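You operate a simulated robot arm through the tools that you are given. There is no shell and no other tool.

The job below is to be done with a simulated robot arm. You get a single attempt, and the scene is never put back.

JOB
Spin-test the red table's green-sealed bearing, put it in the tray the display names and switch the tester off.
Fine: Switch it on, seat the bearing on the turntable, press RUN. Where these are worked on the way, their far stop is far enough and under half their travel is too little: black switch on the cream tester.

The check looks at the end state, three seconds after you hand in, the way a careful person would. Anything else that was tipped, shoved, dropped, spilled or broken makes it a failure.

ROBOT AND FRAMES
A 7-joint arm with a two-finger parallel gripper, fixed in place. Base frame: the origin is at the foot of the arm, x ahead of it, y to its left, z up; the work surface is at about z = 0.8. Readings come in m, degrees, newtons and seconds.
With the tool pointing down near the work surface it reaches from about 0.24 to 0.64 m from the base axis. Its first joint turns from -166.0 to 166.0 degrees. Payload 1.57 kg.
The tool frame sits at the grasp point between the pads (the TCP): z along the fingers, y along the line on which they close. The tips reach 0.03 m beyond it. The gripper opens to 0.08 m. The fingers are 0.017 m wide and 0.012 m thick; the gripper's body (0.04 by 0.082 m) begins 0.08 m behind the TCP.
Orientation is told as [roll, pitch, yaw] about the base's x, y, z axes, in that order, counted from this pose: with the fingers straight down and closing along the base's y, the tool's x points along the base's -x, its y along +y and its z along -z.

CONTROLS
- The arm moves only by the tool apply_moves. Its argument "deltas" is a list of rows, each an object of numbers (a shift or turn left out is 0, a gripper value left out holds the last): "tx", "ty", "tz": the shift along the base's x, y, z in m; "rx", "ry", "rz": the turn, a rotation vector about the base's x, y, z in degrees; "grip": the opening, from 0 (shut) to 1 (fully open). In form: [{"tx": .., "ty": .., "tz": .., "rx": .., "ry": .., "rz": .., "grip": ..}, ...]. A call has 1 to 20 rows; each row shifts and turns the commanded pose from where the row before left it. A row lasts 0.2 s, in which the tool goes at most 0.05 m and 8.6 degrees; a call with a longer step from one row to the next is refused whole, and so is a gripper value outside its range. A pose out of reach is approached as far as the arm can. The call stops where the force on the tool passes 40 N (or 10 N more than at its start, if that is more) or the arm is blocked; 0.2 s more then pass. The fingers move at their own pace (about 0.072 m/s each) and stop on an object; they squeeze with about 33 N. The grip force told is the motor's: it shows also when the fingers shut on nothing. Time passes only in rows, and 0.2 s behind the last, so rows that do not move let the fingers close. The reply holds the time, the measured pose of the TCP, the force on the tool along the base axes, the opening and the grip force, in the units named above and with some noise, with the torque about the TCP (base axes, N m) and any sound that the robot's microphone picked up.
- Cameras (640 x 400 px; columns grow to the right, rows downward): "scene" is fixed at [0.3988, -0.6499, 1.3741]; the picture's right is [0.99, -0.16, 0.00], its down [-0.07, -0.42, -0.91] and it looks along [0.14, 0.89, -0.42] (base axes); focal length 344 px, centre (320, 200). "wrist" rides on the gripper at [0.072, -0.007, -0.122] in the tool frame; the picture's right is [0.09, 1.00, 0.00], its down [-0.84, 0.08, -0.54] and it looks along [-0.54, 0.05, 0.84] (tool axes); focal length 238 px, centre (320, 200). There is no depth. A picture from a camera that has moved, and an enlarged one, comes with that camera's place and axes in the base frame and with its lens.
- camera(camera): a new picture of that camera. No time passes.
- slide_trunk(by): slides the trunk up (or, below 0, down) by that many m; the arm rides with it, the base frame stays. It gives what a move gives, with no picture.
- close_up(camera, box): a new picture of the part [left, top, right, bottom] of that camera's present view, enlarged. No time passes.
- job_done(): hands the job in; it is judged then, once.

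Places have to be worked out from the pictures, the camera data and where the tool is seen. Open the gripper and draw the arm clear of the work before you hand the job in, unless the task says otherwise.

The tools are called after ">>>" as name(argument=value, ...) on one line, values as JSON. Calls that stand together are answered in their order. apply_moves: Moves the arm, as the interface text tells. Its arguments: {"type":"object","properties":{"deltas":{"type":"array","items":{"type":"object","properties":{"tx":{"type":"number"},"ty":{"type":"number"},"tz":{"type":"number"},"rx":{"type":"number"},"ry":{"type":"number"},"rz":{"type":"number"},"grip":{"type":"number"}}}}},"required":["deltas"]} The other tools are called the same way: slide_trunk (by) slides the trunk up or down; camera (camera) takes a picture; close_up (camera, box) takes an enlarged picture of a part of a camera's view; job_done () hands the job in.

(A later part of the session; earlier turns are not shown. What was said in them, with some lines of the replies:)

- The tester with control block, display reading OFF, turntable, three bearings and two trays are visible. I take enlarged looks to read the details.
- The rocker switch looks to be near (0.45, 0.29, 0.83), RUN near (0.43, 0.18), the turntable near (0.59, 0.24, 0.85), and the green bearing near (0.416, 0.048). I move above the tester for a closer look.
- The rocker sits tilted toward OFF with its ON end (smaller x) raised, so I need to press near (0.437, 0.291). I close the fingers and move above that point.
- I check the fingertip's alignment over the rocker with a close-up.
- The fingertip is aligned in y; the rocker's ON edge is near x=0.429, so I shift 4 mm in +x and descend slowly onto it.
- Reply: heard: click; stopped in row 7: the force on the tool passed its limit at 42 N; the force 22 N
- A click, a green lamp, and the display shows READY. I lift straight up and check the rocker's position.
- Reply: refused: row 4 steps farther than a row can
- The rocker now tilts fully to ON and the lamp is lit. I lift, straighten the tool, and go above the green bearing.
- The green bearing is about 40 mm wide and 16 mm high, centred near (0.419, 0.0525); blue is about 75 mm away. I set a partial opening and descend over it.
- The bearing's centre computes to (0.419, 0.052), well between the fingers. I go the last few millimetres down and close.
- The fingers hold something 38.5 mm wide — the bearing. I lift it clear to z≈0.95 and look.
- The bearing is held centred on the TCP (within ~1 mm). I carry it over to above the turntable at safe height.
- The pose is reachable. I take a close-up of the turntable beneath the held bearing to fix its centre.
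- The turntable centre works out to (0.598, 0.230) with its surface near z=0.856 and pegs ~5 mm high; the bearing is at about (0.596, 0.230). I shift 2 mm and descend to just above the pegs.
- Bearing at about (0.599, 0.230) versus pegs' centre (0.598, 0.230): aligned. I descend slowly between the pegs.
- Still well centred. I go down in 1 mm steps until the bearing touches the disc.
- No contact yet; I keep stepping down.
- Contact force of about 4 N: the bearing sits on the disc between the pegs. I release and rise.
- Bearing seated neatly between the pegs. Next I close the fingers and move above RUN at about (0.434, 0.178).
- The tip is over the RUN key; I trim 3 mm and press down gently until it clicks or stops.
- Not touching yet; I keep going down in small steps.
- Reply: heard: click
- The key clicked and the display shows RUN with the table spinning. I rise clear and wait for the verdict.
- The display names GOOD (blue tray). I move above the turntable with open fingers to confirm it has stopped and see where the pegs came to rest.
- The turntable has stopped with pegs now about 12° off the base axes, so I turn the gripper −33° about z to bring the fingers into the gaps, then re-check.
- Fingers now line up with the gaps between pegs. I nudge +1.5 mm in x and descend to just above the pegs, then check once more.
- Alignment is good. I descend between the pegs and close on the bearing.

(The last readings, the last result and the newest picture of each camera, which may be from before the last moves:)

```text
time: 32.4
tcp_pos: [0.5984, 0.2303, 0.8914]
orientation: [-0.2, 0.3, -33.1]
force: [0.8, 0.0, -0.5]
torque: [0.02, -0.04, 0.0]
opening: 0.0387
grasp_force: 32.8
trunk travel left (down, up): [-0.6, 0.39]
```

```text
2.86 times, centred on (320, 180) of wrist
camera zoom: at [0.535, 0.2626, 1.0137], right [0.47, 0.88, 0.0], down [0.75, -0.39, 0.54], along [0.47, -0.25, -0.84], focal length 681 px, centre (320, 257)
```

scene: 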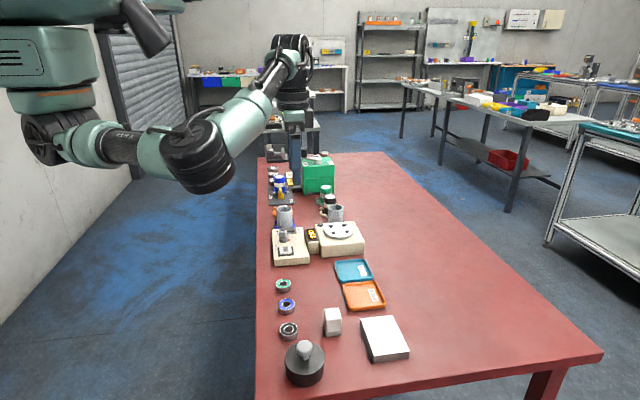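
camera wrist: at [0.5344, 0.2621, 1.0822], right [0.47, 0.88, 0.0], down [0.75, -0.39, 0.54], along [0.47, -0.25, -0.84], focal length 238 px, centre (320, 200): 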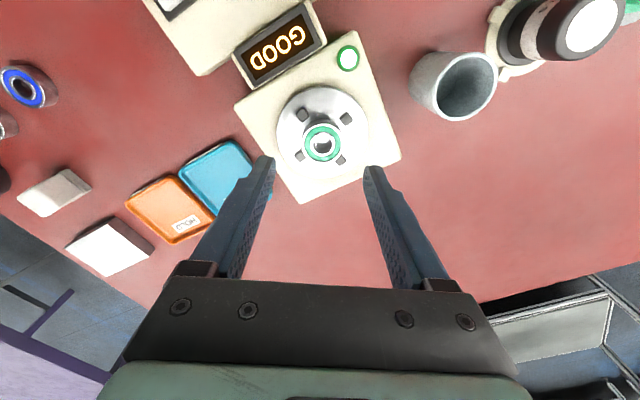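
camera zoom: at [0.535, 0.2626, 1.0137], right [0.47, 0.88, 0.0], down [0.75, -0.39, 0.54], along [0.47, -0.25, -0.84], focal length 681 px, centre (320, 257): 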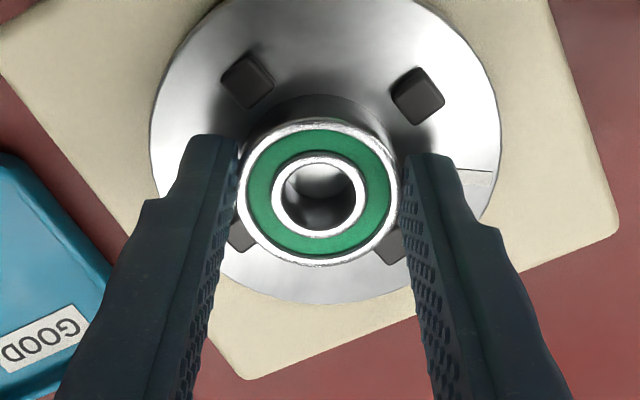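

Gripped at 38.7 mm. I lift straight up, turn back to straight, and move over the GOOD tray (about (0.607, 0.086)).

>>> apply_moves(deltas=[{"tz": 0.008}, {"tz": 0.02}, {"tz": 0.03}, {"ty": -0.03, "rz": 8.25}, {"ty": -0.03, "rz": 8.25}, {"ty": -0.03, "rz": 8.25}, {"ty": -0.03, "rz": 8.25}, {"ty": -0.01}, {}, {}])

>>> camera(camera="wrist")

>>> camera(camera="scene")

```text
time: 34.6
tcp_pos: [0.5991, 0.0984, 0.9502]
orientation: [-0.2, 0.2, -0.1]
force: [-0.4, 0.7, -0.5]
torque: [-0.03, 0.0, -0.04]
opening: 0.0384
grasp_force: 32.7
trunk travel left (down, up): [-0.6, 0.39]
```

```text
taken
camera wrist: at [0.5273, 0.0922, 1.0718], right [-0.09, 1.0, 0.0], down [0.84, 0.08, 0.54], along [0.54, 0.05, -0.84], focal length 238 px, centre (320, 200)
```

wrist: 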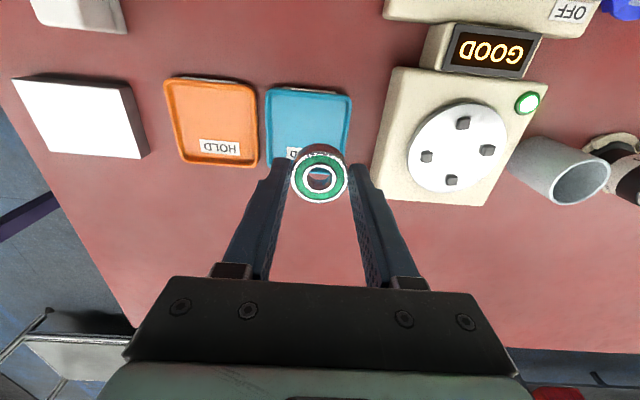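

```text
taken
```

scene: 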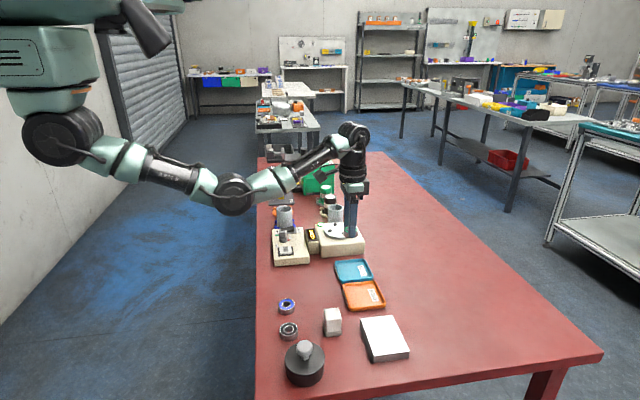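

The GOOD tray's centre is about (0.605, 0.086), rim inside roughly ±38 mm. I move over it and lower.

>>> apply_moves(deltas=[{"tx": 0.004, "ty": -0.012, "tz": -0.02}, {"tz": -0.03}, {"tz": -0.03}, {}, {}])

>>> close_up(camera="wrist", box=[220, 70, 420, 230])

>>> close_up(camera="scene", box=[310, 230, 400, 310])

```text
time: 35.8
tcp_pos: [0.6024, 0.0874, 0.8693]
orientation: [-0.2, 0.3, 0.0]
force: [0.2, -0.2, -0.9]
torque: [-0.03, 0.01, 0.02]
opening: 0.0385
grasp_force: 33.3
trunk travel left (down, up): [-0.6, 0.39]
```

```text
2.50 times, centred on (320, 150) of wrist
camera zoom: at [0.5315, 0.0807, 0.9913], right [-0.09, 1.0, 0.0], down [0.84, 0.08, 0.54], along [0.54, 0.05, -0.84], focal length 596 px, centre (320, 325)
```

zoom: 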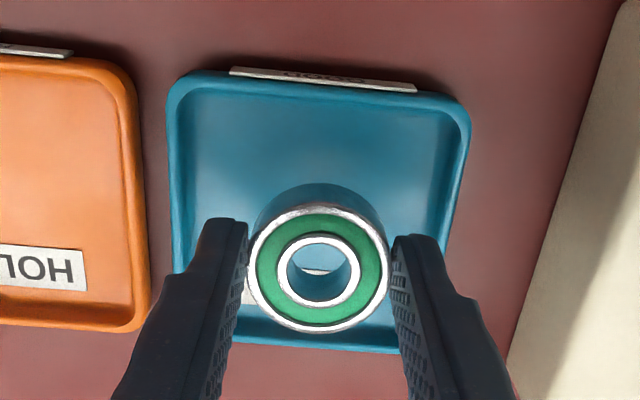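

```text
5.00 times, centred on (355, 270) of scene
camera zoom: at [0.3988, -0.6499, 1.3741], right [0.99, -0.16, 0.0], down [-0.07, -0.42, -0.91], along [0.14, 0.89, -0.42], focal length 1718 px, centre (145, -150)
```

zoom: 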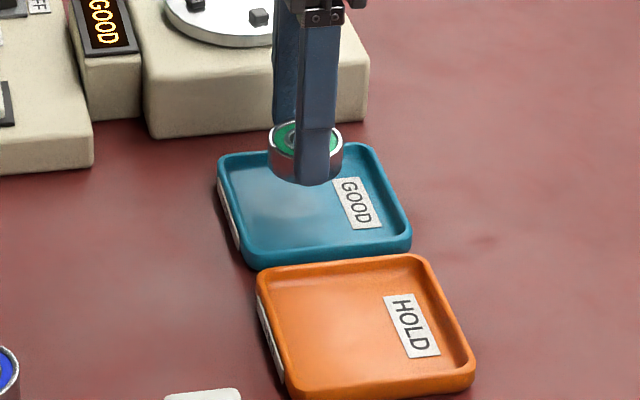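

The bearing is centred over the tray. I lower it toward the tray floor slowly.

>>> apply_moves(deltas=[{"ty": -0.002, "tz": -0.01}, {"tz": -0.01}, {"tz": -0.004}, {"tz": -0.002}, {}])

>>> close_up(camera="scene", box=[310, 230, 400, 310])

```text
time: 37.0
tcp_pos: [0.6024, 0.0847, 0.8435]
orientation: [-0.1, 0.3, -0.2]
force: [0.7, 0.0, -0.9]
torque: [0.01, 0.03, 0.03]
opening: 0.0387
grasp_force: 32.7
trunk travel left (down, up): [-0.6, 0.39]
```

```text
5.00 times, centred on (355, 270) of scene
camera zoom: at [0.3988, -0.6499, 1.3741], right [0.99, -0.16, 0.0], down [-0.07, -0.42, -0.91], along [0.14, 0.89, -0.42], focal length 1718 px, centre (145, -150)
```

zoom: 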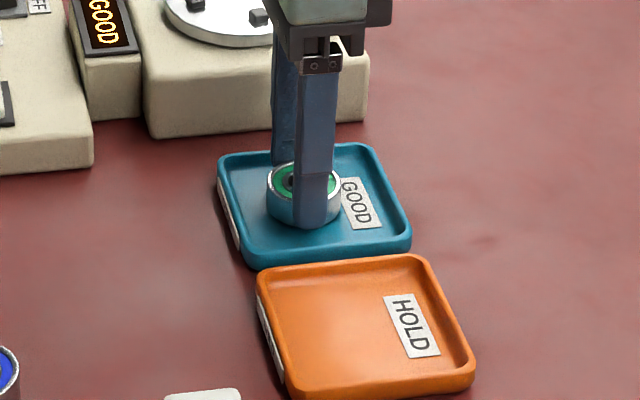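

A few millimetres remain; I step down 1 mm at a time.

>>> apply_moves(deltas=[{"tz": -0.001}, {"tz": -0.001}, {"tz": -0.001}, {}])

```text
time: 38.0
tcp_pos: [0.6028, 0.0852, 0.8424]
orientation: [-0.2, 0.2, -0.1]
force: [0.7, 0.4, 3.9]
torque: [0.15, -0.01, -0.01]
opening: 0.0387
grasp_force: 32.5
trunk travel left (down, up): [-0.6, 0.39]
```

The bearing touches the tray floor (4 N). I open only slightly to stay clear of the rims, then rise.

>>> apply_moves(deltas=[{"tz": 0.0005}, {"grip": 0.58}, {}, {}, {"tz": 0.008}, {"tz": 0.02}, {"tz": 0.04}, {"tz": 0.03}, {}])

>>> camera(camera="wrist")

>>> close_up(camera="scene", box=[310, 230, 400, 310])

```text
time: 40.0
tcp_pos: [0.6017, 0.0854, 0.9389]
orientation: [-0.2, 0.3, -0.1]
force: [0.5, 0.3, -0.7]
torque: [0.0, 0.02, -0.01]
opening: 0.0464
grasp_force: 0.1
trunk travel left (down, up): [-0.6, 0.39]
```

```text
taken
camera wrist: at [0.5314, 0.0793, 1.0618], right [-0.09, 1.0, 0.0], down [0.84, 0.08, 0.54], along [0.54, 0.05, -0.84], focal length 238 px, centre (320, 200)
```

wrist: 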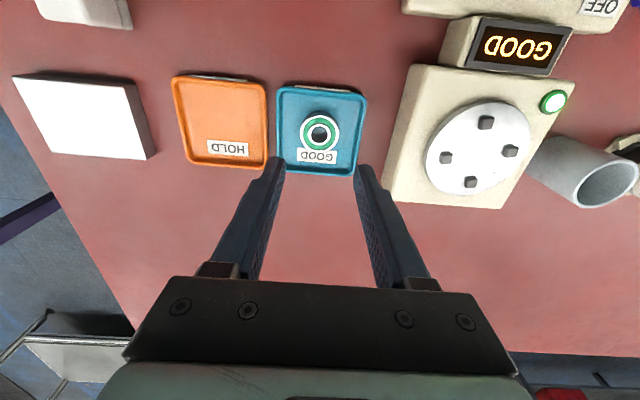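

```text
5.00 times, centred on (355, 270) of scene
camera zoom: at [0.3988, -0.6499, 1.3741], right [0.99, -0.16, 0.0], down [-0.07, -0.42, -0.91], along [0.14, 0.89, -0.42], focal length 1718 px, centre (145, -150)
```

zoom: 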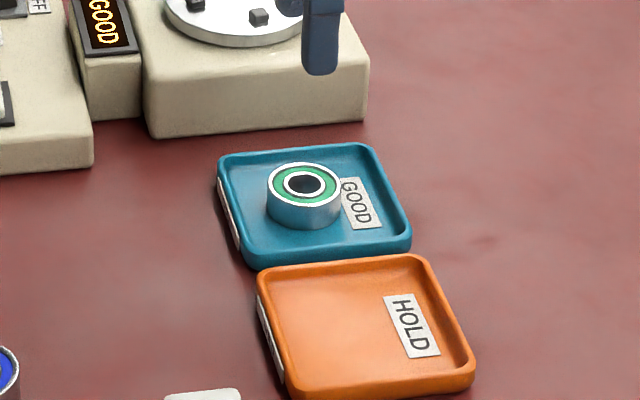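

Bearing rests flat in the GOOD tray. Now I close the fingers and travel to above the OFF end of the rocker, about (0.461, 0.291).

>>> apply_moves(deltas=[{"tz": 0.02, "grip": 0}, {"tx": -0.0235, "ty": 0.0343}, {"tx": -0.0235, "ty": 0.0343}, {"tx": -0.0235, "ty": 0.0343}, {"tx": -0.0235, "ty": 0.0343}, {"tx": -0.0235, "ty": 0.0343}, {"tx": -0.0235, "ty": 0.0345}, {"tz": -0.03}, {"tz": -0.03}, {}])

>>> close_up(camera="wrist", box=[220, 90, 420, 250])

>>> close_up(camera="scene", box=[260, 190, 340, 270])

```text
time: 42.2
tcp_pos: [0.4619, 0.2923, 0.8991]
orientation: [-0.2, 0.3, -0.1]
force: [1.2, -1.0, -0.3]
torque: [0.01, 0.01, 0.03]
opening: 0.0
grasp_force: 21.3
trunk travel left (down, up): [-0.6, 0.39]
```

```text
2.50 times, centred on (320, 170) of wrist
camera zoom: at [0.3907, 0.2849, 1.0215], right [-0.09, 1.0, 0.0], down [0.84, 0.08, 0.54], along [0.54, 0.05, -0.84], focal length 596 px, centre (320, 275)
```

zoom: 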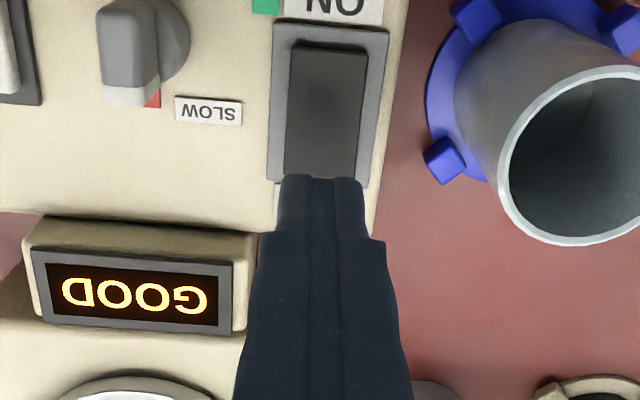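

```text
5.00 times, centred on (300, 230) of scene
camera zoom: at [0.3988, -0.6499, 1.3741], right [0.99, -0.16, 0.0], down [-0.07, -0.42, -0.91], along [0.14, 0.89, -0.42], focal length 1718 px, centre (420, 50)
```

zoom: 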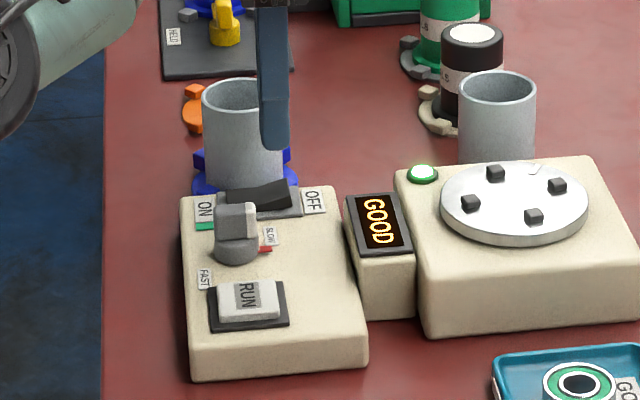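

The tip is over the raised OFF half. I press down in small steps.

>>> apply_moves(deltas=[{"tx": -0.001, "ty": 0.0005, "tz": -0.01}, {"tz": -0.01}, {"tz": -0.005}, {"tz": -0.004}, {"tz": -0.003}, {"tz": -0.002}, {"tz": -0.002}])

>>> close_up(camera="scene", box=[260, 190, 340, 270])

```text
time: 43.8
tcp_pos: [0.4596, 0.292, 0.8671]
orientation: [-0.1, 0.0, -0.1]
force: [-1.6, -1.7, 20.5]
torque: [-0.11, 0.21, -0.24]
opening: 0.0
grasp_force: 21.4
trunk travel left (down, up): [-0.6, 0.39]
heard: click
```

```text
5.00 times, centred on (300, 230) of scene
camera zoom: at [0.3988, -0.6499, 1.3741], right [0.99, -0.16, 0.0], down [-0.07, -0.42, -0.91], along [0.14, 0.89, -0.42], focal length 1718 px, centre (420, 50)
```

zoom: 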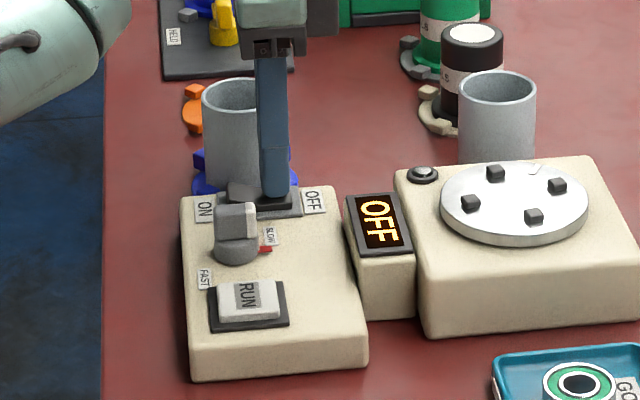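

Click, display OFF and lamp out. I press a hair more to reach the stop, then rise, open and draw back.

>>> apply_moves(deltas=[{"tz": -0.001}, {}])

>>> apply_moves(deltas=[{"tz": 0.01}, {"tz": 0.03}, {"tz": 0.045}, {"tz": 0.045}, {"tx": -0.02, "ty": -0.03, "tz": 0.03, "grip": 1}, {"tx": -0.02, "ty": -0.03, "tz": 0.03}, {"tx": -0.02, "ty": -0.03, "tz": 0.03}, {"ty": -0.04}, {"ty": -0.04}, {}, {}])

>>> camera(camera="wrist")

>>> close_up(camera="scene", box=[250, 190, 410, 310])

>>> camera(camera="scene")

```text
time: 44.4
tcp_pos: [0.4609, 0.292, 0.8672]
orientation: [0.0, -0.2, -0.1]
force: [0.5, 1.4, 34.7]
torque: [-0.05, 0.31, -0.48]
opening: 0.0
grasp_force: 21.0
trunk travel left (down, up): [-0.6, 0.39]
```

```text
time: 46.8
tcp_pos: [0.4, 0.1223, 1.0814]
orientation: [-0.2, 0.3, -0.1]
force: [-1.4, -0.9, -0.7]
torque: [0.01, -0.01, -0.02]
opening: 0.08
grasp_force: 0.1
trunk travel left (down, up): [-0.6, 0.39]
```

```text
taken
camera wrist: at [0.3286, 0.1158, 1.2034], right [-0.09, 1.0, 0.0], down [0.84, 0.08, 0.54], along [0.54, 0.05, -0.84], focal length 238 px, centre (320, 200)
```

wrist: 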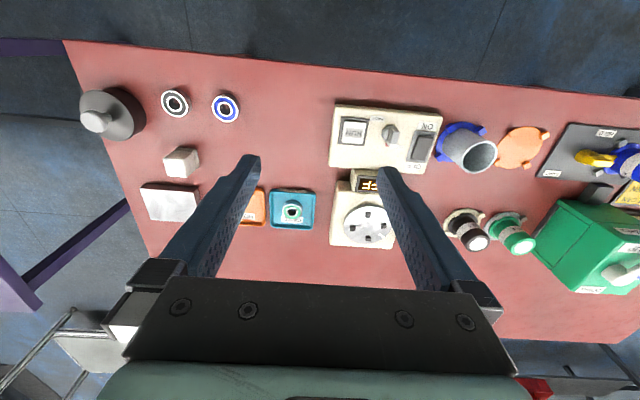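

```text
3.33 times, centred on (330, 250) of scene
camera zoom: at [0.3988, -0.6499, 1.3741], right [0.99, -0.16, 0.0], down [-0.07, -0.42, -0.91], along [0.14, 0.89, -0.42], focal length 1145 px, centre (287, 33)
```

zoom: 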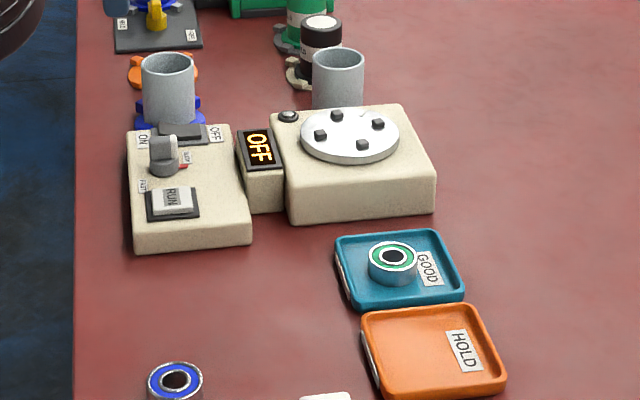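

```text
taken
```

scene: 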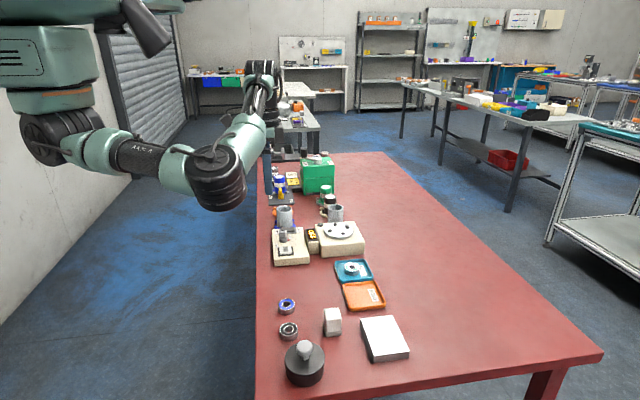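

The tester reads OFF with the rocker tilted to OFF, the green-sealed bearing lies flat in the GOOD tray, and nothing else has moved. The gripper is open and clear, so I hand in.

>>> job_done()

```text
The job is handed in.
```

I spin-tested the green-sealed bearing. The display read GOOD, so I put the bearing in the blue GOOD tray and switched the tester off.

- **Test:** I switched the tester on and seated the bearing between the turntable pegs. I then pressed RUN, and the table spun and stopped.
- **Switch:** It was pressed to its stop both times, with a click each way. The display now reads OFF and the lamp is out.
- **Bearing:** It lies flat in the GOOD tray, clear of the rims.
- **Everything else:** The final pictures show nothing else tipped, moved or dropped. The gripper is open and the arm is clear of the work.

I handed the job in; the reply only confirmed that it was received and gave no result.
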